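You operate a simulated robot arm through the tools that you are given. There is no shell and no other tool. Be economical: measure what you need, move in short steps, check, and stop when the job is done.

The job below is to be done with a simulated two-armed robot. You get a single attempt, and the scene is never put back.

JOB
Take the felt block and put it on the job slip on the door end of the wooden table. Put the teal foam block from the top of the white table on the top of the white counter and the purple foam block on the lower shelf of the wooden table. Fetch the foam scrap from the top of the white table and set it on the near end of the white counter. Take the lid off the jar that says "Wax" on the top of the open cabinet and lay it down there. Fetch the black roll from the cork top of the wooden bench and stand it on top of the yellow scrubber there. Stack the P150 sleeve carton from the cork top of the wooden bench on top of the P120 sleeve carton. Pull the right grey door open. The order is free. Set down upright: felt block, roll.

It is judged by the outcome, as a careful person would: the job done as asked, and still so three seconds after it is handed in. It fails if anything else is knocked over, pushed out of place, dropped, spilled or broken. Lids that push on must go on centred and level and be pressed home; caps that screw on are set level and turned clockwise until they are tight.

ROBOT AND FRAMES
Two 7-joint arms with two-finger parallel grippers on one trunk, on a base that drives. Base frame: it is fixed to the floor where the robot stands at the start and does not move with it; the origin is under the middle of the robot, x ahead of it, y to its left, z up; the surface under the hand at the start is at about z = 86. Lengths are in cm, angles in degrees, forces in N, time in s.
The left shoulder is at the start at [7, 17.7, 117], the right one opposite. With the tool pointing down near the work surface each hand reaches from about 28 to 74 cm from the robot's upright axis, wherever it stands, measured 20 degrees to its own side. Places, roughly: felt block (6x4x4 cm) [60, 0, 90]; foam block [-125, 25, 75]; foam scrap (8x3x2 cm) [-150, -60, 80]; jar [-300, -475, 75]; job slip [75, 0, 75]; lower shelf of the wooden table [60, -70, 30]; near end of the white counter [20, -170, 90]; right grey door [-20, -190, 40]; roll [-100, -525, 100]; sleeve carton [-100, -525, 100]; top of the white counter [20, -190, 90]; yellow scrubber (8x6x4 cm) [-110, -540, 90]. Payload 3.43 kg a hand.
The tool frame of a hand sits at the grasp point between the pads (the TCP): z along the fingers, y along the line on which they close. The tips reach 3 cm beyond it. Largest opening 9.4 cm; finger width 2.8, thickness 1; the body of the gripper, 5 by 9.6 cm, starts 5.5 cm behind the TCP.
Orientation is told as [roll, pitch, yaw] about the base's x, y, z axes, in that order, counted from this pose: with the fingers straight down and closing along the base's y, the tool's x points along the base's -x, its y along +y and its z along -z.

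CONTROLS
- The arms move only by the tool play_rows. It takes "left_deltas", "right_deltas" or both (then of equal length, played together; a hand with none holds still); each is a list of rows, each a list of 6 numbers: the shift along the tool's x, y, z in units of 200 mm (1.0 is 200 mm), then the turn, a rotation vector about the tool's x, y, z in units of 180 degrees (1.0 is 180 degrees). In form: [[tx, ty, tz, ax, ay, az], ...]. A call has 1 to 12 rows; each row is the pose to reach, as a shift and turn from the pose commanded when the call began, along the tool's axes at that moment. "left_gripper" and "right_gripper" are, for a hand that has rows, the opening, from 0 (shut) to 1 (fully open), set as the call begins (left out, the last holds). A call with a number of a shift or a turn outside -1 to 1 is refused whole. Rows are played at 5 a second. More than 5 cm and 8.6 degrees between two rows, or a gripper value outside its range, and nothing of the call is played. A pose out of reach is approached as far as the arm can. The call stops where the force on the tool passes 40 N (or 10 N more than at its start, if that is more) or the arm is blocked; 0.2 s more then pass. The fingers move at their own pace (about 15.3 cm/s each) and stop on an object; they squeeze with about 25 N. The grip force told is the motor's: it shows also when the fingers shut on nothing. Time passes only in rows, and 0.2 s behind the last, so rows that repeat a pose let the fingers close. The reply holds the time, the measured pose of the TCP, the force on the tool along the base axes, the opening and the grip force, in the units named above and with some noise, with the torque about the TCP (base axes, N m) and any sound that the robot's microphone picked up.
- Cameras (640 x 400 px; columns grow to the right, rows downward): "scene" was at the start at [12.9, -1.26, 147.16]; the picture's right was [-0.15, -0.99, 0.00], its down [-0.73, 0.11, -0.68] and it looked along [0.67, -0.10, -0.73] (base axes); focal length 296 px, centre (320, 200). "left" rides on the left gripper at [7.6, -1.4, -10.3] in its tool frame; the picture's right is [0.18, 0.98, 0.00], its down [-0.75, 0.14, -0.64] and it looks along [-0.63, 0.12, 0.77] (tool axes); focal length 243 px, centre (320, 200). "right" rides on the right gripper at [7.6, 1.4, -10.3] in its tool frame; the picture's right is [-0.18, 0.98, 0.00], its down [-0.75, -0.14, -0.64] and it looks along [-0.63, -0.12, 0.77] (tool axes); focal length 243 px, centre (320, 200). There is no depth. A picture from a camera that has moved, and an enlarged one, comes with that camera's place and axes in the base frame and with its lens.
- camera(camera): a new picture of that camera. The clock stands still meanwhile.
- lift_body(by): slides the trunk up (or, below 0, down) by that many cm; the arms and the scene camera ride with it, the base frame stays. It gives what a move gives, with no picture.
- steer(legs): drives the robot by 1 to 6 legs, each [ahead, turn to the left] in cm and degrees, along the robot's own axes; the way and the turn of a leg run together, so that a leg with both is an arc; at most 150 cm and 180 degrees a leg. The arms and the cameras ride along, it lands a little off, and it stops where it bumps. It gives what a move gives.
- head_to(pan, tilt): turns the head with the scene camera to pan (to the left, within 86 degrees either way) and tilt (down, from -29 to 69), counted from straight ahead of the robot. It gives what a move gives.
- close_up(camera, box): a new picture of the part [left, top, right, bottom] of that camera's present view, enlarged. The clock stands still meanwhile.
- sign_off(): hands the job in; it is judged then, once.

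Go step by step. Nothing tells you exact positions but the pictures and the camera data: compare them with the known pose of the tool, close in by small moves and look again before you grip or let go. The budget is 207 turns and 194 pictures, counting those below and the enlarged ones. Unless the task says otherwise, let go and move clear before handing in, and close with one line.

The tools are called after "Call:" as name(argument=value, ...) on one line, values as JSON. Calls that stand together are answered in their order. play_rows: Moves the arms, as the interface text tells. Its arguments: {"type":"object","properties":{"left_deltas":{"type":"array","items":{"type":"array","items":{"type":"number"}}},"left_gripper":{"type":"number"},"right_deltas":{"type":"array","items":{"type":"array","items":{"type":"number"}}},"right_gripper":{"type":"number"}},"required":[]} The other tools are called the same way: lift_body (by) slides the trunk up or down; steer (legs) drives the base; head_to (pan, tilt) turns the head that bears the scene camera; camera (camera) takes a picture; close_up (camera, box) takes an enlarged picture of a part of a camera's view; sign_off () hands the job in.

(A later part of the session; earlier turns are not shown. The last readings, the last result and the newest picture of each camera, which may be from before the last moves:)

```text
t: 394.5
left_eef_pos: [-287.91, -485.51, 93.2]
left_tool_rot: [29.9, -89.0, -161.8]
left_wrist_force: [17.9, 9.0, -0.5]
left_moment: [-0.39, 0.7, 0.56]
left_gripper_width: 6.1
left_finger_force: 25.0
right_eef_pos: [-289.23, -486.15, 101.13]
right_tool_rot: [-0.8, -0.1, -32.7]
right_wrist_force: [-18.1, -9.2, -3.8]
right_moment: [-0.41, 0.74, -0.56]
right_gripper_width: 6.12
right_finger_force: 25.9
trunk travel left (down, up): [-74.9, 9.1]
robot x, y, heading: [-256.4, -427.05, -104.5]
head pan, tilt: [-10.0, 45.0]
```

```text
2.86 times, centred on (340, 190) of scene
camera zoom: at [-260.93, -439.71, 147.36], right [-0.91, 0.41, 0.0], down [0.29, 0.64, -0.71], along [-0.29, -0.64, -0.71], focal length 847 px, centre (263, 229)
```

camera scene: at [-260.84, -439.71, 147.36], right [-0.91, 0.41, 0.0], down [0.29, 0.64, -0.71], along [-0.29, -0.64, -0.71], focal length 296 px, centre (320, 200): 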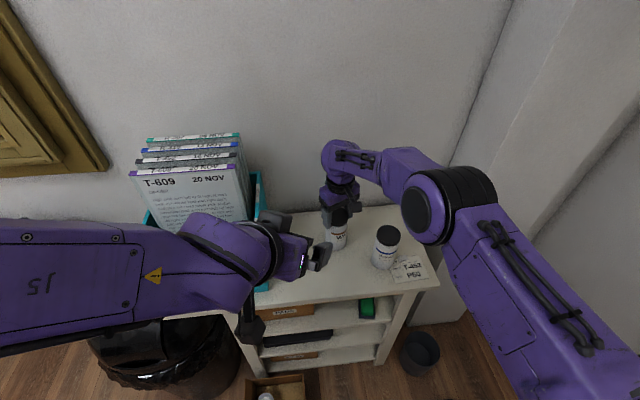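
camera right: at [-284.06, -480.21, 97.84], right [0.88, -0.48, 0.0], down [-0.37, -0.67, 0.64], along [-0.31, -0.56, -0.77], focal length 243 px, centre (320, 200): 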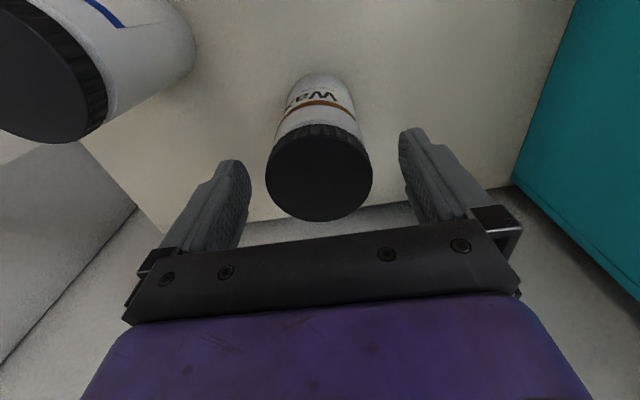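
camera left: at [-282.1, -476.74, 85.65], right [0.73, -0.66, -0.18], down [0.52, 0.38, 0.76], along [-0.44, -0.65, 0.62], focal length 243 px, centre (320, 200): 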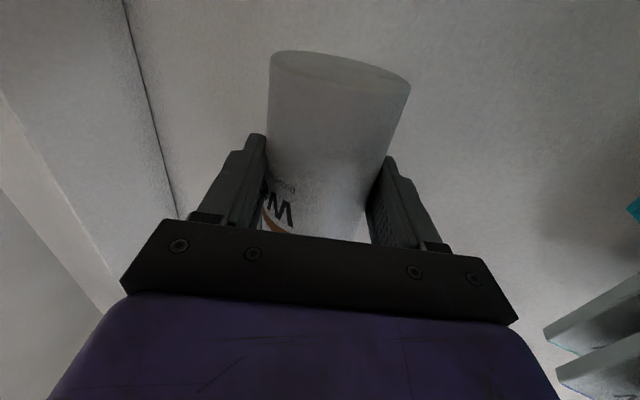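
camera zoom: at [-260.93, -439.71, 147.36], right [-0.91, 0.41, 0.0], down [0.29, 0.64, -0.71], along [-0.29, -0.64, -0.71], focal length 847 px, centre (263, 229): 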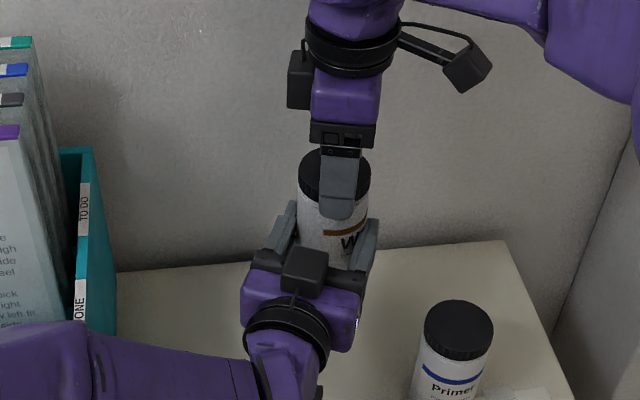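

The jar stayed while the lid turned about 50°. I try a gentle lift to see if it is free.

Call:
play_rows(right_deltas=[[0, 0, -0.015, 0, 0, 0], [0, 0, -0.03, 0, 0, 0], [0, 0, -0.03, 0, 0, 0]])

Call:
close_up(camera="scene", box=[290, 140, 390, 230])

```text
t: 395.3
left_eef_pos: [-287.92, -485.62, 93.29]
left_tool_rot: [40.9, -89.2, -172.9]
left_wrist_force: [16.9, 7.0, 14.2]
left_moment: [-0.34, 0.74, 0.27]
left_gripper_width: 6.12
left_finger_force: 25.1
right_eef_pos: [-288.98, -486.14, 101.53]
right_tool_rot: [-0.6, -0.1, -32.7]
right_wrist_force: [-16.8, -8.3, -18.2]
right_moment: [-0.35, 0.93, -0.28]
right_gripper_width: 6.1
right_finger_force: 24.9
trunk travel left (down, up): [-74.9, 9.1]
robot x, y, heading: [-256.45, -427.24, -104.4]
head pan, tilt: [-10.0, 45.0]
```

```text
4.44 times, centred on (340, 185) of scene
camera zoom: at [-260.92, -439.72, 147.36], right [-0.91, 0.41, 0.0], down [0.29, 0.64, -0.71], along [-0.29, -0.64, -0.71], focal length 1318 px, centre (231, 267)
```

zoom: 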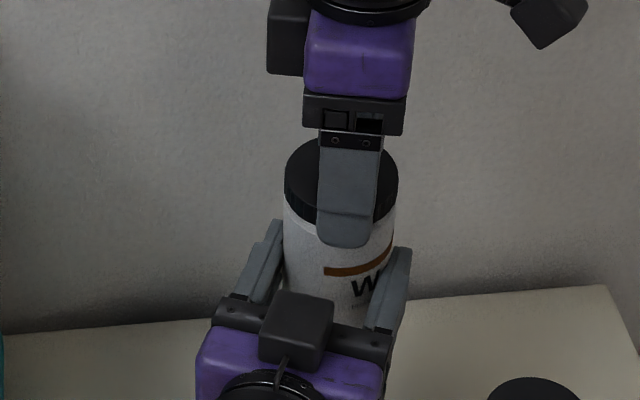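

Still threaded. I release the lid, raise the grip slightly so that it holds only the lid, wind back 90° and take a new bite.

Call:
play_rows(right_deltas=[[0, 0, 0.025, 0, 0, 0], [0, 0, 0.025, 0, 0, 0]])

Call:
play_rows(right_deltas=[[0, 0, 0, 0, 0, 0], [0, 0, -0.025, 0, 0, 0.04], [0, 0, -0.025, 0, 0, 0.085], [0, 0, -0.025, 0, 0, 0.13], [0, 0, -0.025, 0, 0, 0.175], [0, 0, -0.025, 0, 0, 0.22], [0, 0, -0.025, 0, 0, 0.265], [0, 0, -0.025, 0, 0, 0.31], [0, 0, -0.025, 0, 0, 0.355], [0, 0, -0.025, 0, 0, 0.4], [0, 0, -0.025, 0, 0, 0.445], [0, 0, -0.025, 0, 0, 0.49]], right_gripper=1)

Call:
play_rows(right_deltas=[[0, 0, 0, 0, 0, 0], [0, 0, 0, 0, 0, 0], [0, 0, 0, 0, 0, 0]], right_gripper=0)

Call:
play_rows(right_deltas=[[0, 0, 0, 0, 0, -0.045], [0, 0, 0, 0, 0, -0.09], [0, 0, 0, 0, 0, -0.135], [0, 0, 0, 0, 0, -0.18], [0, 0, 0, 0, 0, -0.225], [0, 0, 0, 0, 0, -0.27], [0, 0, 0, 0, 0, -0.315], [0, 0, -0.002, 0, 0, -0.36], [0, 0, -0.004, 0, 0, -0.405], [0, 0, -0.006, 0, 0, -0.45], [0, 0, -0.008, 0, 0, -0.49]])

Call:
close_up(camera="scene", box=[290, 140, 390, 230])

```text
t: 395.9
left_eef_pos: [-287.89, -485.6, 93.0]
left_tool_rot: [17.6, -88.9, -149.5]
left_wrist_force: [8.4, -8.4, -4.5]
left_moment: [0.88, 0.22, 0.33]
left_gripper_width: 6.12
left_finger_force: 24.9
right_eef_pos: [-288.97, -486.22, 101.25]
right_tool_rot: [-0.7, -0.2, -32.7]
right_wrist_force: [-8.0, 9.1, 1.0]
right_moment: [-0.13, 0.41, -0.18]
right_gripper_width: 6.06
right_finger_force: 24.6
trunk travel left (down, up): [-74.9, 9.1]
robot x, y, heading: [-256.1, -427.27, -104.3]
head pan, tilt: [-10.0, 45.0]
```

```text
t: 398.5
left_eef_pos: [-287.92, -485.53, 93.22]
left_tool_rot: [30.6, -89.1, -162.3]
left_wrist_force: [0.2, -0.2, -3.1]
left_moment: [0.06, -0.01, -0.04]
left_gripper_width: 6.05
left_finger_force: 25.0
right_eef_pos: [-288.89, -486.17, 101.74]
right_tool_rot: [0.1, -0.7, -121.2]
right_wrist_force: [0.2, 0.6, -0.8]
right_moment: [0.02, 0.01, -0.03]
right_gripper_width: 9.4
right_finger_force: 0.1
trunk travel left (down, up): [-74.9, 9.1]
robot x, y, heading: [-256.29, -427.13, -104.6]
head pan, tilt: [-10.0, 45.0]
```

```text
t: 399.3
left_eef_pos: [-288.01, -485.35, 93.08]
left_tool_rot: [31.0, -89.0, -163.2]
left_wrist_force: [-12.4, 9.1, -2.8]
left_moment: [-0.34, -0.36, -0.16]
left_gripper_width: 6.05
left_finger_force: 24.4
right_eef_pos: [-288.9, -486.31, 101.72]
right_tool_rot: [0.3, -0.8, -121.0]
right_wrist_force: [12.7, -8.3, 0.4]
right_moment: [-0.4, -0.66, 0.02]
right_gripper_width: 5.93
right_finger_force: 24.6
trunk travel left (down, up): [-74.9, 9.1]
robot x, y, heading: [-256.8, -427.19, -104.3]
head pan, tilt: [-10.0, 45.0]
```

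```text
t: 401.7
left_eef_pos: [-287.95, -485.6, 93.18]
left_tool_rot: [33.3, -89.2, -165.3]
left_wrist_force: [-4.5, 17.9, -4.3]
left_moment: [-0.87, -0.62, -0.21]
left_gripper_width: 6.12
left_finger_force: 25.1
right_eef_pos: [-289.08, -486.17, 101.89]
right_tool_rot: [-0.8, -0.1, -32.8]
right_wrist_force: [4.1, -18.0, 1.2]
right_moment: [-0.65, 0.28, -0.04]
right_gripper_width: 5.91
right_finger_force: 25.1
trunk travel left (down, up): [-74.9, 9.1]
robot x, y, heading: [-256.32, -427.21, -104.0]
head pan, tilt: [-10.0, 45.0]
```

```text
4.44 times, centred on (340, 185) of scene
camera zoom: at [-260.93, -439.71, 147.36], right [-0.91, 0.41, 0.0], down [0.29, 0.64, -0.71], along [-0.29, -0.64, -0.71], focal length 1318 px, centre (231, 267)
```

zoom: 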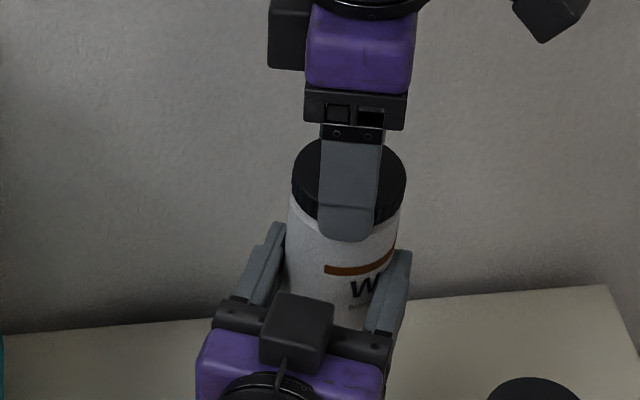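

The lid now turns freely. I try lifting again.

Call:
play_rows(right_deltas=[[0, 0, -0.02, 0, 0, 0], [0, 0, -0.04, 0, 0, 0], [0, 0, -0.07, 0, 0, 0]])

Call:
close_up(camera="scene", box=[290, 140, 390, 230])

```text
t: 402.5
left_eef_pos: [-287.87, -485.73, 93.49]
left_tool_rot: [54.2, -89.3, 174.2]
left_wrist_force: [-5.1, 6.9, 20.6]
left_moment: [-0.66, -0.35, 0.01]
left_gripper_width: 6.19
left_finger_force: 24.6
right_eef_pos: [-288.84, -485.95, 103.05]
right_tool_rot: [-0.4, 0.0, -32.7]
right_wrist_force: [4.5, -6.1, -22.7]
right_moment: [0.03, 0.06, -0.07]
right_gripper_width: 5.89
right_finger_force: 24.9
trunk travel left (down, up): [-74.9, 9.1]
robot x, y, heading: [-256.58, -427.07, -104.3]
head pan, tilt: [-10.0, 45.0]
```

```text
4.44 times, centred on (340, 185) of scene
camera zoom: at [-260.9, -439.7, 147.36], right [-0.91, 0.41, 0.0], down [0.29, 0.64, -0.71], along [-0.29, -0.64, -0.71], focal length 1318 px, centre (231, 267)
```

zoom: 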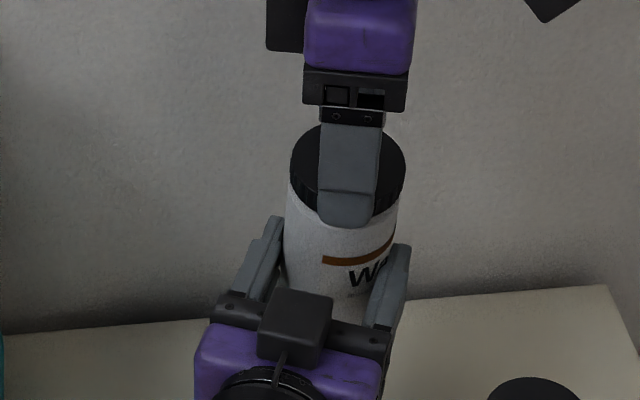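

The lid is still on its thread. I ease down and do two more counter-clockwise bites.

Call:
play_rows(right_deltas=[[0, 0, 0.03, 0, 0, 0], [0, 0, 0.05, 0, 0, 0]])

Call:
play_rows(right_deltas=[[0, 0, 0, 0, 0, 0], [0, 0, 0, 0, 0, 0.04], [0, 0, 0, 0, 0, 0.085], [0, 0, 0, 0, 0, 0.13], [0, 0, 0, 0, 0, 0.175], [0, 0, 0, 0, 0, 0.22], [0, 0, 0, 0, 0, 0.265], [0, 0, 0, 0, 0, 0.31], [0, 0, 0, 0, 0, 0.355], [0, 0, 0, 0, 0, 0.4], [0, 0, 0, 0, 0, 0.445], [0, 0, 0, 0, 0, 0.49]], right_gripper=1)

Call:
play_rows(right_deltas=[[0, 0, 0, 0, 0, 0], [0, 0, 0, 0, 0, 0], [0, 0, 0, 0, 0, 0]], right_gripper=0)

Call:
play_rows(right_deltas=[[0, 0, 0, 0, 0, -0.045], [0, 0, 0, 0, 0, -0.09], [0, 0, 0, 0, 0, -0.135], [0, 0, 0, 0, 0, -0.18], [0, 0, 0, 0, 0, -0.225], [0, 0, 0, 0, 0, -0.27], [0, 0, 0, 0, 0, -0.315], [0, 0, -0.002, 0, 0, -0.36], [0, 0, -0.004, 0, 0, -0.405], [0, 0, -0.006, 0, 0, -0.45], [0, 0, -0.008, 0, 0, -0.49]])

Call:
play_rows(right_deltas=[[0, 0, 0, 0, 0, 0], [0, 0, 0, 0, 0, 0.04], [0, 0, 0, 0, 0, 0.085], [0, 0, 0, 0, 0, 0.13], [0, 0, 0, 0, 0, 0.175], [0, 0, 0, 0, 0, 0.22], [0, 0, 0, 0, 0, 0.265], [0, 0, 0, 0, 0, 0.31], [0, 0, 0, 0, 0, 0.355], [0, 0, 0, 0, 0, 0.4], [0, 0, 0, 0, 0, 0.445], [0, 0, 0, 0, 0, 0.49]], right_gripper=1)

Call:
play_rows(right_deltas=[[0, 0, 0, 0, 0, 0], [0, 0, 0, 0, 0, 0], [0, 0, 0, 0, 0, 0]], right_gripper=0)

Call:
play_rows(right_deltas=[[0, 0, 0, 0, 0, -0.045], [0, 0, 0, 0, 0, -0.09], [0, 0, 0, 0, 0, -0.135], [0, 0, 0, 0, 0, -0.18], [0, 0, 0, 0, 0, -0.225], [0, 0, 0, 0, 0, -0.27], [0, 0, 0, 0, 0, -0.315], [0, 0, -0.002, 0, 0, -0.36], [0, 0, -0.004, 0, 0, -0.405], [0, 0, -0.006, 0, 0, -0.45], [0, 0, -0.008, 0, 0, -0.49]])

Call:
close_up(camera="scene", box=[290, 140, 390, 230])

```text
t: 403.1
left_eef_pos: [-287.8, -485.58, 92.83]
left_tool_rot: [15.2, -88.8, -146.9]
left_wrist_force: [-7.1, -8.6, -13.6]
left_moment: [0.03, -0.79, 0.09]
left_gripper_width: 6.12
left_finger_force: 25.1
right_eef_pos: [-288.88, -486.19, 102.48]
right_tool_rot: [-0.9, -0.2, -32.9]
right_wrist_force: [6.3, 8.3, 10.9]
right_moment: [0.89, 0.02, -0.02]
right_gripper_width: 5.89
right_finger_force: 24.8
trunk travel left (down, up): [-74.9, 9.1]
robot x, y, heading: [-256.62, -427.45, -104.0]
head pan, tilt: [-10.0, 45.0]
```

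```text
t: 405.7
left_eef_pos: [-287.86, -485.54, 93.22]
left_tool_rot: [30.5, -89.1, -162.4]
left_wrist_force: [0.3, 0.2, -2.3]
left_moment: [0.03, -0.05, 0.02]
left_gripper_width: 6.02
left_finger_force: 25.1
right_eef_pos: [-289.03, -486.18, 102.41]
right_tool_rot: [0.3, -0.6, -121.2]
right_wrist_force: [0.0, 0.6, 0.6]
right_moment: [-0.02, -0.01, 0.03]
right_gripper_width: 9.41
right_finger_force: 0.0
trunk travel left (down, up): [-74.9, 9.1]
robot x, y, heading: [-256.51, -427.05, -104.2]
head pan, tilt: [-10.0, 45.0]
```

```text
t: 406.5
left_eef_pos: [-287.97, -485.37, 93.17]
left_tool_rot: [32.7, -89.0, -164.7]
left_wrist_force: [-13.9, 5.0, -3.1]
left_moment: [-0.23, -0.91, -0.18]
left_gripper_width: 6.01
left_finger_force: 25.0
right_eef_pos: [-288.88, -486.23, 102.27]
right_tool_rot: [0.4, -0.6, -120.9]
right_wrist_force: [14.1, -4.3, 0.5]
right_moment: [-0.2, -0.45, 0.04]
right_gripper_width: 5.95
right_finger_force: 25.2
trunk travel left (down, up): [-74.9, 9.1]
robot x, y, heading: [-256.08, -426.99, -104.2]
head pan, tilt: [-10.0, 45.0]
```

```text
t: 408.9
left_eef_pos: [-288.02, -485.57, 93.14]
left_tool_rot: [28.9, -89.0, -160.9]
left_wrist_force: [7.2, 15.8, -5.1]
left_moment: [-0.77, -0.27, -0.05]
left_gripper_width: 6.08
left_finger_force: 25.4
right_eef_pos: [-289.14, -486.14, 102.35]
right_tool_rot: [-0.8, -0.1, -32.7]
right_wrist_force: [-7.1, -15.2, 1.6]
right_moment: [-0.67, 0.86, -0.1]
right_gripper_width: 5.96
right_finger_force: 24.9
trunk travel left (down, up): [-74.9, 9.1]
robot x, y, heading: [-256.23, -427.28, -104.5]
head pan, tilt: [-10.0, 45.0]
```

```text
t: 411.5
left_eef_pos: [-287.88, -485.53, 93.02]
left_tool_rot: [30.4, -89.1, -162.3]
left_wrist_force: [0.7, 0.1, -3.5]
left_moment: [0.02, -0.04, -0.01]
left_gripper_width: 6.0
left_finger_force: 24.8
right_eef_pos: [-289.03, -486.32, 102.5]
right_tool_rot: [0.2, -0.7, -121.2]
right_wrist_force: [-0.3, 0.1, -0.5]
right_moment: [0.02, 0.01, -0.03]
right_gripper_width: 9.4
right_finger_force: 0.0
trunk travel left (down, up): [-74.9, 9.1]
robot x, y, heading: [-256.08, -427.86, -104.3]
head pan, tilt: [-10.0, 45.0]
```

```text
t: 412.3
left_eef_pos: [-288.03, -485.44, 93.08]
left_tool_rot: [33.2, -88.9, -165.3]
left_wrist_force: [-14.2, 6.2, -2.4]
left_moment: [-0.29, -0.99, -0.2]
left_gripper_width: 6.04
left_finger_force: 24.8
right_eef_pos: [-288.86, -486.25, 102.49]
right_tool_rot: [0.4, -0.7, -120.9]
right_wrist_force: [15.0, -5.5, 0.7]
right_moment: [-0.14, -0.39, 0.0]
right_gripper_width: 5.96
right_finger_force: 24.9
trunk travel left (down, up): [-74.9, 9.1]
robot x, y, heading: [-256.23, -427.13, -104.6]
head pan, tilt: [-10.0, 45.0]
```

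```text
t: 414.7
left_eef_pos: [-287.87, -485.47, 93.06]
left_tool_rot: [26.5, -89.1, -158.4]
left_wrist_force: [-1.7, 11.5, -7.1]
left_moment: [-0.75, -0.14, 0.0]
left_gripper_width: 6.07
left_finger_force: 25.3
right_eef_pos: [-289.01, -486.17, 102.57]
right_tool_rot: [-0.7, -0.1, -32.7]
right_wrist_force: [1.3, -12.4, 4.2]
right_moment: [-0.38, -0.09, -0.18]
right_gripper_width: 5.95
right_finger_force: 25.4
trunk travel left (down, up): [-74.9, 9.1]
robot x, y, heading: [-256.09, -427.14, -104.3]
head pan, tilt: [-10.0, 45.0]
```

```text
4.44 times, centred on (340, 185) of scene
camera zoom: at [-260.93, -439.71, 147.36], right [-0.91, 0.41, 0.0], down [0.29, 0.64, -0.71], along [-0.29, -0.64, -0.71], focal length 1318 px, centre (231, 267)
```

zoom: 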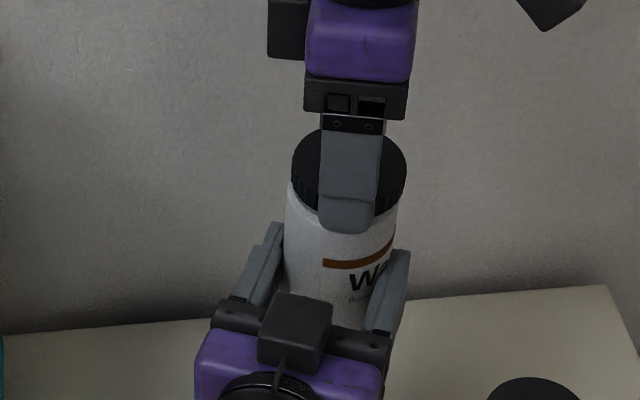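

The lid is climbing. Two more bites, following it up slightly, then a lift test.

Call:
play_rows(right_deltas=[[0, 0, 0, 0, 0, 0], [0, 0, -0.01, 0, 0, 0.04], [0, 0, -0.01, 0, 0, 0.085], [0, 0, -0.01, 0, 0, 0.13], [0, 0, -0.01, 0, 0, 0.175], [0, 0, -0.01, 0, 0, 0.22], [0, 0, -0.01, 0, 0, 0.265], [0, 0, -0.01, 0, 0, 0.31], [0, 0, -0.01, 0, 0, 0.355], [0, 0, -0.01, 0, 0, 0.4], [0, 0, -0.01, 0, 0, 0.445], [0, 0, -0.01, 0, 0, 0.49]], right_gripper=1)

Call:
play_rows(right_deltas=[[0, 0, 0, 0, 0, 0], [0, 0, 0, 0, 0, 0], [0, 0, 0, 0, 0, 0]], right_gripper=0)

Call:
play_rows(right_deltas=[[0, 0, 0, 0, 0, -0.045], [0, 0, -0.002, 0, 0, -0.09], [0, 0, -0.004, 0, 0, -0.135], [0, 0, -0.006, 0, 0, -0.18], [0, 0, -0.008, 0, 0, -0.225], [0, 0, -0.01, 0, 0, -0.27], [0, 0, -0.01, 0, 0, -0.315], [0, 0, -0.012, 0, 0, -0.36], [0, 0, -0.012, 0, 0, -0.405], [0, 0, -0.014, 0, 0, -0.45], [0, 0, -0.014, 0, 0, -0.49]])

Call:
play_rows(right_deltas=[[0, 0, 0, 0, 0, 0], [0, 0, -0.008, 0, 0, 0.04], [0, 0, -0.008, 0, 0, 0.085], [0, 0, -0.008, 0, 0, 0.13], [0, 0, -0.008, 0, 0, 0.175], [0, 0, -0.008, 0, 0, 0.22], [0, 0, -0.008, 0, 0, 0.265], [0, 0, -0.008, 0, 0, 0.31], [0, 0, -0.008, 0, 0, 0.355], [0, 0, -0.008, 0, 0, 0.4], [0, 0, -0.008, 0, 0, 0.445], [0, 0, -0.008, 0, 0, 0.49]], right_gripper=1)

Call:
play_rows(right_deltas=[[0, 0, 0, 0, 0, 0], [0, 0, 0, 0, 0, 0], [0, 0, 0, 0, 0, 0]], right_gripper=0)

Call:
play_rows(right_deltas=[[0, 0, 0, 0, 0, -0.045], [0, 0, -0.002, 0, 0, -0.09], [0, 0, -0.004, 0, 0, -0.135], [0, 0, -0.006, 0, 0, -0.18], [0, 0, -0.008, 0, 0, -0.225], [0, 0, -0.01, 0, 0, -0.27], [0, 0, -0.01, 0, 0, -0.315], [0, 0, -0.012, 0, 0, -0.36], [0, 0, -0.012, 0, 0, -0.405], [0, 0, -0.014, 0, 0, -0.45], [0, 0, -0.014, 0, 0, -0.49]])

Call:
play_rows(right_deltas=[[0, 0, -0.02, 0, 0, 0], [0, 0, -0.05, 0, 0, 0], [0, 0, -0.06, 0, 0, 0]])

Call:
close_up(camera="scene", box=[290, 140, 390, 230])

```text
t: 417.3
left_eef_pos: [-287.85, -485.46, 93.34]
left_tool_rot: [30.5, -89.2, -162.3]
left_wrist_force: [0.7, -0.2, -2.8]
left_moment: [0.02, -0.01, 0.01]
left_gripper_width: 6.02
left_finger_force: 25.3
right_eef_pos: [-288.98, -486.07, 102.8]
right_tool_rot: [0.2, -0.8, -121.2]
right_wrist_force: [0.1, 0.0, 0.0]
right_moment: [0.01, -0.03, -0.01]
right_gripper_width: 9.43
right_finger_force: 0.0
trunk travel left (down, up): [-74.9, 9.1]
robot x, y, heading: [-256.11, -427.17, -104.5]
head pan, tilt: [-10.0, 45.0]
```

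```text
t: 418.1
left_eef_pos: [-287.96, -485.38, 93.27]
left_tool_rot: [32.3, -88.9, -164.3]
left_wrist_force: [-8.9, 3.5, -2.7]
left_moment: [-0.24, -0.69, -0.12]
left_gripper_width: 6.0
left_finger_force: 24.8
right_eef_pos: [-288.85, -486.09, 102.97]
right_tool_rot: [0.3, -0.7, -121.2]
right_wrist_force: [9.7, -3.8, 0.5]
right_moment: [-0.15, -0.29, -0.01]
right_gripper_width: 5.86
right_finger_force: 24.5
trunk travel left (down, up): [-74.9, 9.1]
robot x, y, heading: [-256.31, -427.51, -104.4]
head pan, tilt: [-10.0, 45.0]
```

```text
t: 420.5
left_eef_pos: [-287.92, -485.5, 93.13]
left_tool_rot: [29.8, -89.0, -161.7]
left_wrist_force: [-8.8, 9.6, -3.2]
left_moment: [-0.59, -0.66, 0.03]
left_gripper_width: 6.05
left_finger_force: 25.3
right_eef_pos: [-289.04, -486.1, 103.11]
right_tool_rot: [-0.6, -0.2, -32.7]
right_wrist_force: [7.8, -9.3, 1.1]
right_moment: [-0.28, -0.23, -0.14]
right_gripper_width: 5.89
right_finger_force: 24.9
trunk travel left (down, up): [-74.9, 9.1]
robot x, y, heading: [-256.37, -427.25, -104.4]
head pan, tilt: [-10.0, 45.0]
```

```text
t: 423.1
left_eef_pos: [-287.86, -485.55, 93.03]
left_tool_rot: [30.5, -89.1, -162.4]
left_wrist_force: [0.3, -1.0, -2.5]
left_moment: [0.04, -0.01, 0.0]
left_gripper_width: 6.0
left_finger_force: 25.4
right_eef_pos: [-288.98, -485.99, 103.36]
right_tool_rot: [0.1, -0.7, -121.2]
right_wrist_force: [-0.2, 0.2, 0.5]
right_moment: [0.03, 0.02, -0.01]
right_gripper_width: 9.41
right_finger_force: 0.0
trunk travel left (down, up): [-74.9, 9.1]
robot x, y, heading: [-256.51, -427.35, -104.5]
head pan, tilt: [-10.0, 45.0]
```

```text
t: 423.9
left_eef_pos: [-287.97, -485.53, 93.18]
left_tool_rot: [31.8, -88.9, -163.9]
left_wrist_force: [-8.6, 3.8, -4.2]
left_moment: [-0.2, -0.69, -0.12]
left_gripper_width: 6.0
left_finger_force: 25.3
right_eef_pos: [-288.9, -486.08, 103.1]
right_tool_rot: [0.4, -0.7, -120.9]
right_wrist_force: [8.8, -3.0, 1.2]
right_moment: [-0.14, -0.25, 0.03]
right_gripper_width: 5.89
right_finger_force: 24.8
trunk travel left (down, up): [-74.9, 9.1]
robot x, y, heading: [-256.38, -426.85, -104.2]
head pan, tilt: [-10.0, 45.0]
```

```text
t: 426.3
left_eef_pos: [-287.9, -485.58, 93.08]
left_tool_rot: [31.4, -89.0, -163.2]
left_wrist_force: [-7.3, 13.8, -2.7]
left_moment: [-0.92, -0.6, 0.08]
left_gripper_width: 6.09
left_finger_force: 25.1
right_eef_pos: [-289.1, -486.1, 103.56]
right_tool_rot: [-0.8, -0.2, -32.7]
right_wrist_force: [7.0, -13.7, 0.1]
right_moment: [-0.44, -0.26, -0.28]
right_gripper_width: 5.89
right_finger_force: 24.8
trunk travel left (down, up): [-74.9, 9.1]
robot x, y, heading: [-256.42, -427.4, -104.1]
head pan, tilt: [-10.0, 45.0]
```

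```text
t: 427.1
left_eef_pos: [-287.73, -485.6, 92.97]
left_tool_rot: [20.1, -89.1, -151.8]
left_wrist_force: [-0.5, 0.0, -2.4]
left_moment: [0.03, -0.01, -0.01]
left_gripper_width: 6.01
left_finger_force: 25.4
right_eef_pos: [-289.08, -486.15, 104.76]
right_tool_rot: [-0.7, 0.0, -32.8]
right_wrist_force: [-0.4, -1.4, -0.4]
right_moment: [0.01, -0.01, -0.05]
right_gripper_width: 5.88
right_finger_force: 25.2
trunk travel left (down, up): [-74.9, 9.1]
robot x, y, heading: [-256.4, -426.81, -104.4]
head pan, tilt: [-10.0, 45.0]
```

```text
4.44 times, centred on (340, 185) of scene
camera zoom: at [-260.91, -439.73, 147.36], right [-0.91, 0.41, 0.0], down [0.29, 0.64, -0.71], along [-0.29, -0.64, -0.71], focal length 1318 px, centre (231, 267)
```

zoom: 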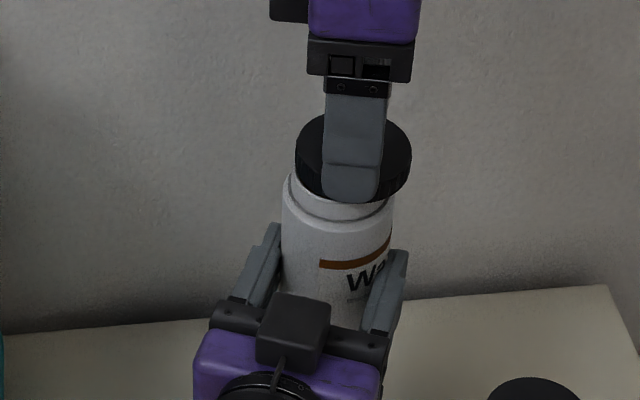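

The lid is off. I carry it up and to the right rear of the cabinet top, a clear spot near [-302.5, -484.5], turning the hand back to a natural angle.

Call:
play_rows(right_deltas=[[0, 0, -0.08, 0, 0, 0], [0.03, -0.015, -0.12, 0, 0, 0.04], [0.1, -0.05, -0.12, 0, 0, 0.08], [0.18, -0.085, -0.12, 0, 0, 0.12], [0.26, -0.12, -0.12, 0, 0, 0.16], [0.34, -0.16, -0.12, 0, 0, 0.2], [0.42, -0.2, -0.12, 0, 0, 0.245], [0.5, -0.24, -0.12, 0, 0, 0.29], [0.57, -0.27, -0.12, 0, 0, 0.335], [0.61, -0.29, -0.12, 0, 0, 0.38], [0.61, -0.29, -0.12, 0, 0, 0.425]])

Call:
play_rows(right_deltas=[[0, 0, 0.2, 0, 0, 0], [0, 0, 0.4, 0, 0, 0], [0, 0, 0.6, 0, 0, 0], [0, 0, 0.8, 0, 0, 0]])

Call:
camera(camera="scene")

```text
t: 429.5
left_eef_pos: [-287.88, -485.46, 93.2]
left_tool_rot: [30.5, -89.0, -162.3]
left_wrist_force: [-0.1, -0.2, -3.0]
left_moment: [0.0, -0.02, -0.01]
left_gripper_width: 6.01
left_finger_force: 25.0
right_eef_pos: [-302.27, -484.36, 107.15]
right_tool_rot: [0.0, -0.8, -109.5]
right_wrist_force: [0.1, 0.0, -0.2]
right_moment: [0.01, 0.03, 0.0]
right_gripper_width: 5.91
right_finger_force: 24.6
trunk travel left (down, up): [-74.9, 9.1]
robot x, y, heading: [-256.34, -427.47, -104.3]
head pan, tilt: [-10.0, 45.0]
```

```text
t: 430.5
left_eef_pos: [-287.97, -485.64, 93.08]
left_tool_rot: [28.6, -89.0, -160.6]
left_wrist_force: [-0.6, -0.1, -3.8]
left_moment: [0.04, -0.04, 0.0]
left_gripper_width: 6.02
left_finger_force: 24.9
right_eef_pos: [-302.48, -484.74, 91.04]
right_tool_rot: [-0.1, -0.8, -109.4]
right_wrist_force: [-0.4, -0.6, 0.3]
right_moment: [0.05, -0.01, 0.01]
right_gripper_width: 5.9
right_finger_force: 25.1
trunk travel left (down, up): [-74.9, 9.1]
robot x, y, heading: [-256.27, -427.49, -104.4]
head pan, tilt: [-10.0, 45.0]
```

```text
14 pictures are left
camera scene: at [-261.04, -439.83, 147.35], right [-0.91, 0.41, 0.0], down [0.29, 0.65, -0.71], along [-0.29, -0.64, -0.71], focal length 296 px, centre (320, 200)
```

scene: 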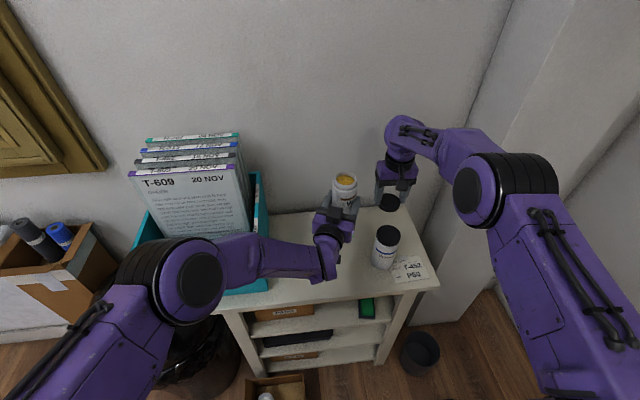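

Call:
play_rows(right_deltas=[[0, 0, 0.2, 0, 0, 0], [0, 0, 0.38, 0, 0, 0], [0, 0, 0.5, 0, 0, 0]])

Call:
play_rows(right_deltas=[[0, 0, 0.015, 0, 0, 0], [0, 0, 0.03, 0, 0, 0]])

Call:
play_rows(right_deltas=[[0, 0, 0.015, 0, 0, 0], [0, 0, 0.03, 0, 0, 0]])

Call:
play_rows(right_deltas=[[0, 0, 0.015, 0, 0, 0], [0, 0, 0.03, 0, 0, 0]])

Call:
close_up(camera="scene", box=[310, 150, 450, 290])

```text
t: 431.3
left_eef_pos: [-287.94, -485.54, 93.15]
left_tool_rot: [30.8, -89.1, -162.6]
left_wrist_force: [0.1, -0.7, -2.9]
left_moment: [0.03, -0.02, 0.0]
left_gripper_width: 6.03
left_finger_force: 24.5
right_eef_pos: [-302.49, -484.78, 81.14]
right_tool_rot: [0.0, -0.8, -109.3]
right_wrist_force: [-0.1, -0.4, 0.7]
right_moment: [0.0, -0.02, 0.0]
right_gripper_width: 5.9
right_finger_force: 25.4
trunk travel left (down, up): [-74.9, 9.1]
robot x, y, heading: [-256.27, -427.19, -104.2]
head pan, tilt: [-10.0, 45.0]
```

```text
t: 431.9
left_eef_pos: [-287.9, -485.51, 93.11]
left_tool_rot: [30.6, -89.0, -162.5]
left_wrist_force: [0.4, 0.0, -2.9]
left_moment: [0.01, -0.02, -0.02]
left_gripper_width: 6.04
left_finger_force: 25.4
right_eef_pos: [-302.45, -484.74, 80.55]
right_tool_rot: [0.0, -0.7, -109.4]
right_wrist_force: [0.2, 0.4, 0.6]
right_moment: [0.03, 0.0, 0.03]
right_gripper_width: 5.91
right_finger_force: 24.7
trunk travel left (down, up): [-74.9, 9.1]
robot x, y, heading: [-256.2, -427.53, -104.2]
head pan, tilt: [-10.0, 45.0]
```

```text
t: 432.5
left_eef_pos: [-287.92, -485.47, 93.18]
left_tool_rot: [30.4, -89.0, -162.4]
left_wrist_force: [-0.9, -0.8, -1.6]
left_moment: [0.04, -0.01, -0.03]
left_gripper_width: 6.03
left_finger_force: 24.7
right_eef_pos: [-302.48, -484.71, 79.98]
right_tool_rot: [0.0, -0.7, -109.5]
right_wrist_force: [-0.4, 0.1, -0.7]
right_moment: [-0.02, -0.02, -0.02]
right_gripper_width: 5.91
right_finger_force: 25.6
trunk travel left (down, up): [-74.9, 9.1]
robot x, y, heading: [-256.33, -427.42, -104.6]
head pan, tilt: [-10.0, 45.0]
```

```text
t: 433.1
left_eef_pos: [-287.86, -485.44, 93.21]
left_tool_rot: [30.8, -89.1, -162.7]
left_wrist_force: [0.2, 0.1, -3.8]
left_moment: [0.04, -0.02, 0.0]
left_gripper_width: 6.04
left_finger_force: 24.6
right_eef_pos: [-302.52, -484.53, 79.36]
right_tool_rot: [0.0, -0.8, -109.2]
right_wrist_force: [0.0, -0.5, -0.9]
right_moment: [0.02, -0.03, 0.01]
right_gripper_width: 5.91
right_finger_force: 24.8
trunk travel left (down, up): [-74.9, 9.1]
robot x, y, heading: [-256.6, -427.26, -104.2]
head pan, tilt: [-10.0, 45.0]
```

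```text
2.86 times, centred on (380, 220) of scene
camera zoom: at [-260.93, -439.7, 147.36], right [-0.91, 0.41, 0.0], down [0.29, 0.64, -0.71], along [-0.29, -0.64, -0.71], focal length 847 px, centre (149, 143)
```

zoom: 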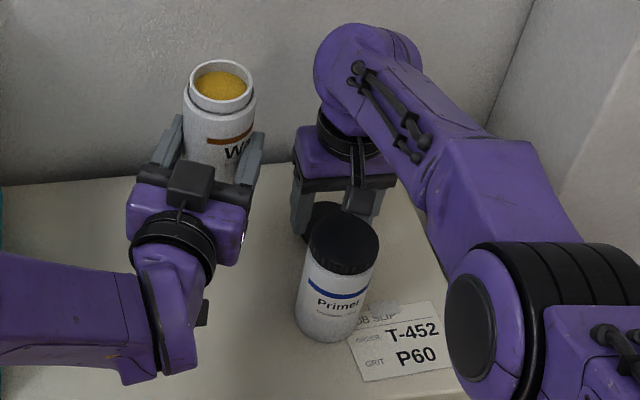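

Call:
play_rows(right_deltas=[[0, 0, 0.01, 0, 0, 0], [0, 0, 0.02, 0, 0, 0]])

Call:
play_rows(right_deltas=[[0, 0, 0.01, 0, 0, 0], [0, 0, 0.02, 0, 0, 0]])

Call:
play_rows(right_deltas=[[0, 0, 0.01, 0, 0, 0], [0, 0, 0.018, 0, 0, 0]])

```text
t: 433.7
left_eef_pos: [-287.95, -485.52, 93.13]
left_tool_rot: [30.7, -89.1, -162.6]
left_wrist_force: [-0.1, 0.7, -2.8]
left_moment: [0.03, 0.0, -0.03]
left_gripper_width: 6.0
left_finger_force: 24.8
right_eef_pos: [-302.57, -484.5, 79.2]
right_tool_rot: [0.0, -0.8, -109.3]
right_wrist_force: [-0.1, 0.3, -0.9]
right_moment: [-0.02, 0.0, 0.01]
right_gripper_width: 5.94
right_finger_force: 25.3
right hand out of reach, approached as far as the arm can: row 2
trunk travel left (down, up): [-74.9, 9.1]
robot x, y, heading: [-256.43, -427.64, -104.3]
head pan, tilt: [-10.0, 45.0]
```

```text
t: 434.3
left_eef_pos: [-287.88, -485.64, 93.17]
left_tool_rot: [30.7, -89.0, -162.6]
left_wrist_force: [-0.3, 0.2, -2.7]
left_moment: [0.03, -0.03, -0.01]
left_gripper_width: 6.03
left_finger_force: 25.0
right_eef_pos: [-302.5, -484.31, 78.79]
right_tool_rot: [0.0, -0.8, -109.5]
right_wrist_force: [-0.3, 0.4, -0.8]
right_moment: [0.01, 0.01, 0.0]
right_gripper_width: 5.91
right_finger_force: 25.1
trunk travel left (down, up): [-74.9, 9.1]
robot x, y, heading: [-256.47, -427.24, -104.2]
head pan, tilt: [-10.0, 45.0]
```

```text
t: 434.9
left_eef_pos: [-287.99, -485.63, 93.22]
left_tool_rot: [30.7, -89.0, -162.7]
left_wrist_force: [-0.5, -0.6, -4.2]
left_moment: [0.05, -0.01, -0.05]
left_gripper_width: 6.0
left_finger_force: 25.2
right_eef_pos: [-302.54, -484.16, 78.53]
right_tool_rot: [0.0, -0.8, -109.4]
right_wrist_force: [0.6, -0.4, -0.4]
right_moment: [-0.01, 0.01, -0.02]
right_gripper_width: 5.9
right_finger_force: 24.9
trunk travel left (down, up): [-74.9, 9.1]
robot x, y, heading: [-256.15, -427.42, -104.3]
head pan, tilt: [-10.0, 45.0]
```

The arm is at its reach limit, so I lower with the trunk in small steps.

Call:
lift_body(by=-0.5)

Call:
lift_body(by=-0.4)

Call:
lift_body(by=-0.4)

```text
t: 435.5
left_eef_pos: [-287.98, -485.48, 92.75]
left_tool_rot: [31.0, -89.1, -162.9]
left_wrist_force: [-0.1, 0.3, -3.3]
left_moment: [0.04, -0.05, -0.04]
left_gripper_width: 6.02
left_finger_force: 25.2
right_eef_pos: [-302.58, -484.26, 78.02]
right_tool_rot: [0.0, -0.7, -109.4]
right_wrist_force: [-0.8, -0.1, -0.7]
right_moment: [0.03, -0.02, -0.01]
right_gripper_width: 5.93
right_finger_force: 25.3
trunk travel left (down, up): [-74.4, 9.6]
robot x, y, heading: [-256.16, -427.33, -104.2]
head pan, tilt: [-10.0, 45.0]
```

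```text
t: 436.0
left_eef_pos: [-287.76, -485.34, 92.43]
left_tool_rot: [35.9, -89.2, -167.9]
left_wrist_force: [0.1, 0.7, -3.6]
left_moment: [0.02, -0.04, 0.01]
left_gripper_width: 6.01
left_finger_force: 25.0
right_eef_pos: [-302.48, -484.21, 77.96]
right_tool_rot: [0.0, -1.0, -109.4]
right_wrist_force: [-1.6, -1.0, 17.3]
right_moment: [0.41, -0.05, 0.03]
right_gripper_width: 5.88
right_finger_force: 25.4
trunk travel left (down, up): [-74.0, 10.0]
robot x, y, heading: [-256.35, -427.22, -104.2]
head pan, tilt: [-10.0, 45.0]
```

```text
t: 436.5
left_eef_pos: [-287.78, -485.35, 92.07]
left_tool_rot: [38.1, -89.2, -170.0]
left_wrist_force: [-0.1, 0.5, -2.4]
left_moment: [0.05, 0.0, 0.02]
left_gripper_width: 6.01
left_finger_force: 25.4
right_eef_pos: [-302.51, -484.1, 77.69]
right_tool_rot: [0.1, -1.2, -109.3]
right_wrist_force: [-6.8, -5.7, 27.3]
right_moment: [-0.14, 0.25, -0.02]
right_gripper_width: 5.91
right_finger_force: 24.8
trunk travel left (down, up): [-73.6, 10.4]
robot x, y, heading: [-256.2, -427.45, -104.4]
head pan, tilt: [-10.0, 45.0]
```

Contact. I relieve, release, and lift by the trunk.

Call:
lift_body(by=0.4)

Call:
play_rows(right_deltas=[[0, 0, 0, 0, 0, 0], [0, 0, 0, 0, 0, 0]], right_gripper=1)

Call:
lift_body(by=9)

Call:
play_rows(right_deltas=[[0, 0, -0.2, 0, 0, 0], [0, 0, -0.4, 0, 0, 0], [0, 0, -0.6, 0, 0, 0], [0, 0, -0.8, 0, 0, 0]])

Call:
close_up(camera="scene", box=[310, 150, 450, 290])

```text
t: 437.1
left_eef_pos: [-287.83, -485.43, 92.29]
left_tool_rot: [33.0, -89.1, -164.9]
left_wrist_force: [0.0, -0.3, -3.1]
left_moment: [-0.01, -0.02, -0.02]
left_gripper_width: 6.01
left_finger_force: 24.8
right_eef_pos: [-302.53, -484.26, 77.76]
right_tool_rot: [0.0, -0.8, -109.4]
right_wrist_force: [-7.2, -7.0, 14.4]
right_moment: [-0.61, 0.42, -0.04]
right_gripper_width: 5.9
right_finger_force: 25.0
trunk travel left (down, up): [-74.0, 10.0]
robot x, y, heading: [-256.39, -427.51, -104.2]
head pan, tilt: [-10.0, 45.0]
```

```text
t: 437.7
left_eef_pos: [-287.91, -485.5, 92.33]
left_tool_rot: [30.9, -89.1, -162.8]
left_wrist_force: [-0.4, 0.5, -2.7]
left_moment: [0.04, -0.04, 0.03]
left_gripper_width: 5.99
left_finger_force: 25.4
right_eef_pos: [-302.51, -484.14, 77.44]
right_tool_rot: [0.1, -0.6, -109.3]
right_wrist_force: [0.1, 0.2, -0.7]
right_moment: [0.03, 0.02, 0.0]
right_gripper_width: 9.42
right_finger_force: 0.1
trunk travel left (down, up): [-74.0, 10.0]
robot x, y, heading: [-256.24, -427.0, -104.0]
head pan, tilt: [-10.0, 45.0]
```

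```text
t: 438.9
left_eef_pos: [-287.81, -485.68, 101.22]
left_tool_rot: [29.9, -89.0, -161.9]
left_wrist_force: [-0.6, 0.7, -2.7]
left_moment: [0.04, -0.04, 0.02]
left_gripper_width: 6.01
left_finger_force: 25.2
right_eef_pos: [-302.56, -484.2, 86.54]
right_tool_rot: [0.0, -0.7, -109.4]
right_wrist_force: [-1.4, -0.3, 0.1]
right_moment: [0.02, 0.0, 0.01]
right_gripper_width: 9.41
right_finger_force: 0.0
trunk travel left (down, up): [-83.0, 1.0]
robot x, y, heading: [-256.39, -426.94, -104.1]
head pan, tilt: [-10.0, 45.0]
```

```text
t: 439.9
left_eef_pos: [-287.85, -485.49, 101.41]
left_tool_rot: [33.5, -89.1, -165.4]
left_wrist_force: [0.7, -0.2, -2.9]
left_moment: [0.02, -0.06, 0.0]
left_gripper_width: 6.0
left_finger_force: 24.9
right_eef_pos: [-302.33, -483.87, 102.69]
right_tool_rot: [0.0, -0.7, -109.4]
right_wrist_force: [0.5, -0.4, 0.5]
right_moment: [-0.02, 0.02, 0.0]
right_gripper_width: 9.4
right_finger_force: 0.0
trunk travel left (down, up): [-83.0, 1.0]
robot x, y, heading: [-256.14, -426.91, -104.2]
head pan, tilt: [-10.0, 45.0]
```

```text
2.86 times, centred on (380, 220) of scene
camera zoom: at [-260.8, -439.56, 155.47], right [-0.91, 0.41, 0.0], down [0.29, 0.64, -0.71], along [-0.29, -0.64, -0.71], focal length 847 px, centre (149, 143)
```

zoom: 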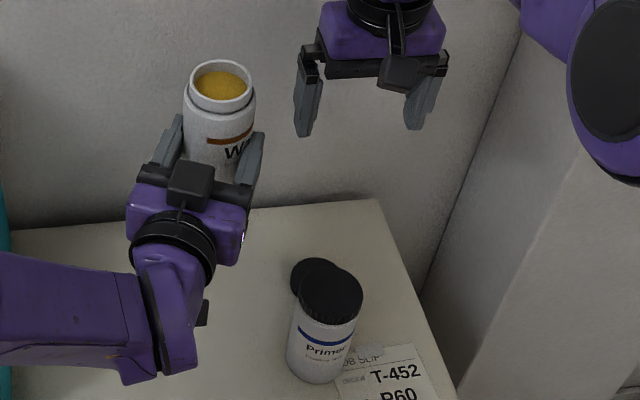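

The lid lies flat on the cabinet top. Now the right hand takes the open jar from above so I can return it to its spot.

Call:
play_rows(right_deltas=[[0, 0, -0.2, 0, 0, 0], [0, 0, -0.4, 0, 0, 0], [0, 0, -0.6, 0, 0, 0], [0, 0, -0.78, 0, 0, 0], [0.03, 0.2, -0.78, 0, 0.002, 0], [0.07, 0.4, -0.78, 0, 0.004, 0], [0.11, 0.55, -0.78, 0, 0.004, 0], [0.113, 0.665, -0.78, 0, 0.004, 0]])

Call:
camera(camera="right")

```text
t: 441.7
left_eef_pos: [-287.92, -485.56, 101.29]
left_tool_rot: [27.4, -89.1, -159.4]
left_wrist_force: [-0.3, -0.8, -3.0]
left_moment: [0.03, -0.02, 0.03]
left_gripper_width: 6.04
left_finger_force: 24.8
right_eef_pos: [-288.97, -486.21, 118.29]
right_tool_rot: [-0.1, 0.0, -109.5]
right_wrist_force: [0.0, 0.9, 0.1]
right_moment: [0.01, -0.02, 0.0]
right_gripper_width: 9.41
right_finger_force: 0.1
trunk travel left (down, up): [-83.0, 1.0]
robot x, y, heading: [-256.12, -427.42, -104.4]
head pan, tilt: [-10.0, 45.0]
```

```text
11 pictures are left
camera right: at [-285.14, -479.54, 128.52], right [0.87, -0.5, 0.0], down [-0.38, -0.66, 0.64], along [-0.32, -0.56, -0.77], focal length 243 px, centre (320, 200)
```

right: 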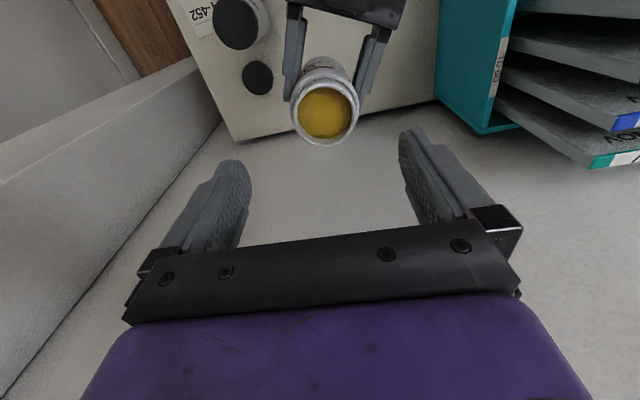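

Call:
play_rows(right_deltas=[[0, 0.015, 0.15, 0, 0, 0], [0, 0.015, 0.3, 0, 0, 0], [0, 0.015, 0.44, 0, 0, 0], [0, 0.015, 0.54, 0, 0, 0]])

Call:
close_up(camera="scene", box=[290, 130, 400, 230])

```text
t: 442.7
left_eef_pos: [-287.93, -485.53, 101.3]
left_tool_rot: [29.8, -89.1, -161.6]
left_wrist_force: [0.3, 0.8, -2.7]
left_moment: [0.06, -0.02, 0.01]
left_gripper_width: 6.02
left_finger_force: 25.4
right_eef_pos: [-288.79, -486.33, 107.34]
right_tool_rot: [0.0, 0.0, -109.4]
right_wrist_force: [-0.1, 0.5, 0.4]
right_moment: [0.0, 0.0, 0.0]
right_gripper_width: 9.42
right_finger_force: 0.1
trunk travel left (down, up): [-83.0, 1.0]
robot x, y, heading: [-256.34, -427.15, -104.2]
head pan, tilt: [-10.0, 45.0]
```

```text
4.00 times, centred on (345, 180) of scene
camera zoom: at [-260.95, -439.76, 155.46], right [-0.91, 0.41, 0.0], down [0.29, 0.65, -0.71], along [-0.29, -0.64, -0.71], focal length 1186 px, centre (220, 280)
```

zoom: 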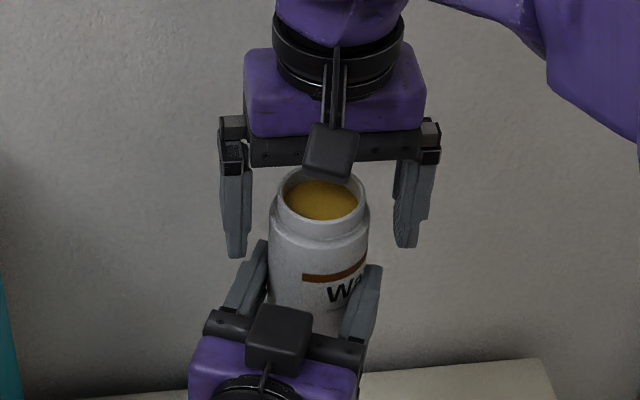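

The right fingers straddle the upper body. I close them, then open the left hand and back it out.

Call:
play_rows(right_deltas=[[0, 0, 0, 0, 0, 0], [0, 0, 0, 0, 0, 0], [0, 0, 0, 0, 0, 0]], right_gripper=0)

Call:
play_rows(left_deltas=[[0, 0, 0, 0, 0, 0], [0, 0, 0, 0, 0, 0], [0, 0, -0.15, 0, 0, 0], [0, 0, -0.35, 0, 0, 0], [0, 0, -0.55, 0, 0, 0], [0, 0, -0.75, 0, 0, 0], [0, 0, -0.95, 0, 0, 0]], left_gripper=1)

Call:
camera(camera="scene")

```text
t: 443.5
left_eef_pos: [-288.06, -485.34, 101.2]
left_tool_rot: [32.2, -89.1, -164.1]
left_wrist_force: [-3.1, 2.8, -0.8]
left_moment: [0.07, -0.04, 0.06]
left_gripper_width: 6.02
left_finger_force: 25.0
right_eef_pos: [-288.77, -486.25, 107.39]
right_tool_rot: [0.0, 0.1, -109.3]
right_wrist_force: [3.3, -3.7, -0.6]
right_moment: [-0.21, -0.18, -0.1]
right_gripper_width: 6.23
right_finger_force: 25.4
trunk travel left (down, up): [-83.0, 1.0]
robot x, y, heading: [-256.24, -427.4, -104.2]
head pan, tilt: [-10.0, 45.0]
```

```text
t: 445.1
left_eef_pos: [-275.01, -471.37, 101.64]
left_tool_rot: [33.8, -89.2, -165.7]
left_wrist_force: [0.1, -0.2, 0.7]
left_moment: [-0.03, 0.02, -0.03]
left_gripper_width: 9.41
left_finger_force: 0.0
right_eef_pos: [-288.71, -486.24, 107.49]
right_tool_rot: [0.0, 0.0, -109.5]
right_wrist_force: [-0.1, -0.7, -0.2]
right_moment: [0.01, -0.01, -0.02]
right_gripper_width: 6.16
right_finger_force: 25.1
trunk travel left (down, up): [-83.0, 1.0]
robot x, y, heading: [-256.52, -427.48, -104.3]
head pan, tilt: [-10.0, 45.0]
```

```text
9 pictures are left
camera scene: at [-260.76, -439.66, 155.47], right [-0.91, 0.41, 0.0], down [0.29, 0.64, -0.71], along [-0.29, -0.64, -0.71], focal length 296 px, centre (320, 200)
```

scene: 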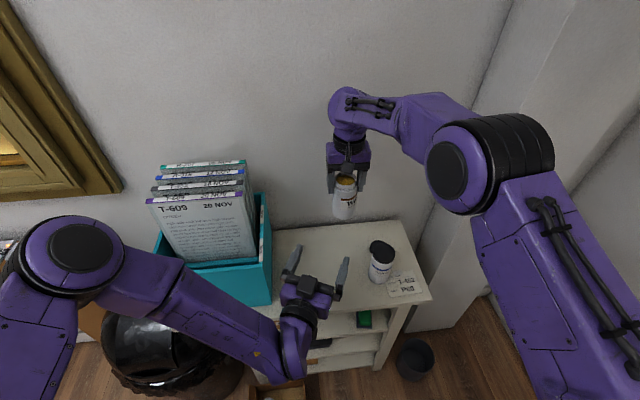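

The jar hangs in the right hand. I lower it over its original spot.

Call:
play_rows(right_deltas=[[-0.02, 0.055, 0.15, 0, 0, 0], [-0.02, 0.055, 0.3, 0, 0, 0], [-0.02, 0.055, 0.45, 0, 0, 0], [-0.02, 0.055, 0.6, 0, 0, 0], [-0.02, 0.055, 0.75, 0, 0, 0], [-0.02, 0.055, 0.88, 0, 0, 0]])

Call:
close_up(camera="scene", box=[270, 160, 430, 300])

```text
t: 446.5
left_eef_pos: [-275.21, -471.54, 101.57]
left_tool_rot: [30.0, -89.0, -161.7]
left_wrist_force: [-0.8, 0.4, 0.5]
left_moment: [0.01, -0.01, 0.03]
left_gripper_width: 9.4
left_finger_force: 0.0
right_eef_pos: [-288.04, -487.0, 89.78]
right_tool_rot: [0.0, 0.0, -109.2]
right_wrist_force: [0.2, 0.0, 0.2]
right_moment: [0.03, 0.04, -0.01]
right_gripper_width: 6.19
right_finger_force: 24.7
trunk travel left (down, up): [-83.0, 1.0]
robot x, y, heading: [-256.46, -427.16, -104.0]
head pan, tilt: [-10.0, 45.0]
```

```text
2.86 times, centred on (350, 230) of scene
camera zoom: at [-260.98, -439.78, 155.46], right [-0.91, 0.41, 0.0], down [0.29, 0.65, -0.71], along [-0.29, -0.64, -0.71], focal length 847 px, centre (234, 114)
```

zoom: 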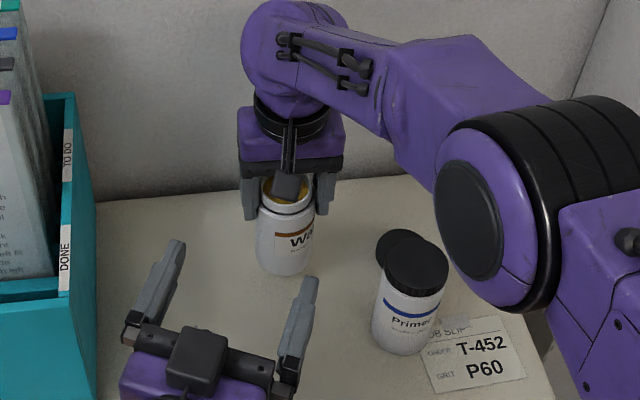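

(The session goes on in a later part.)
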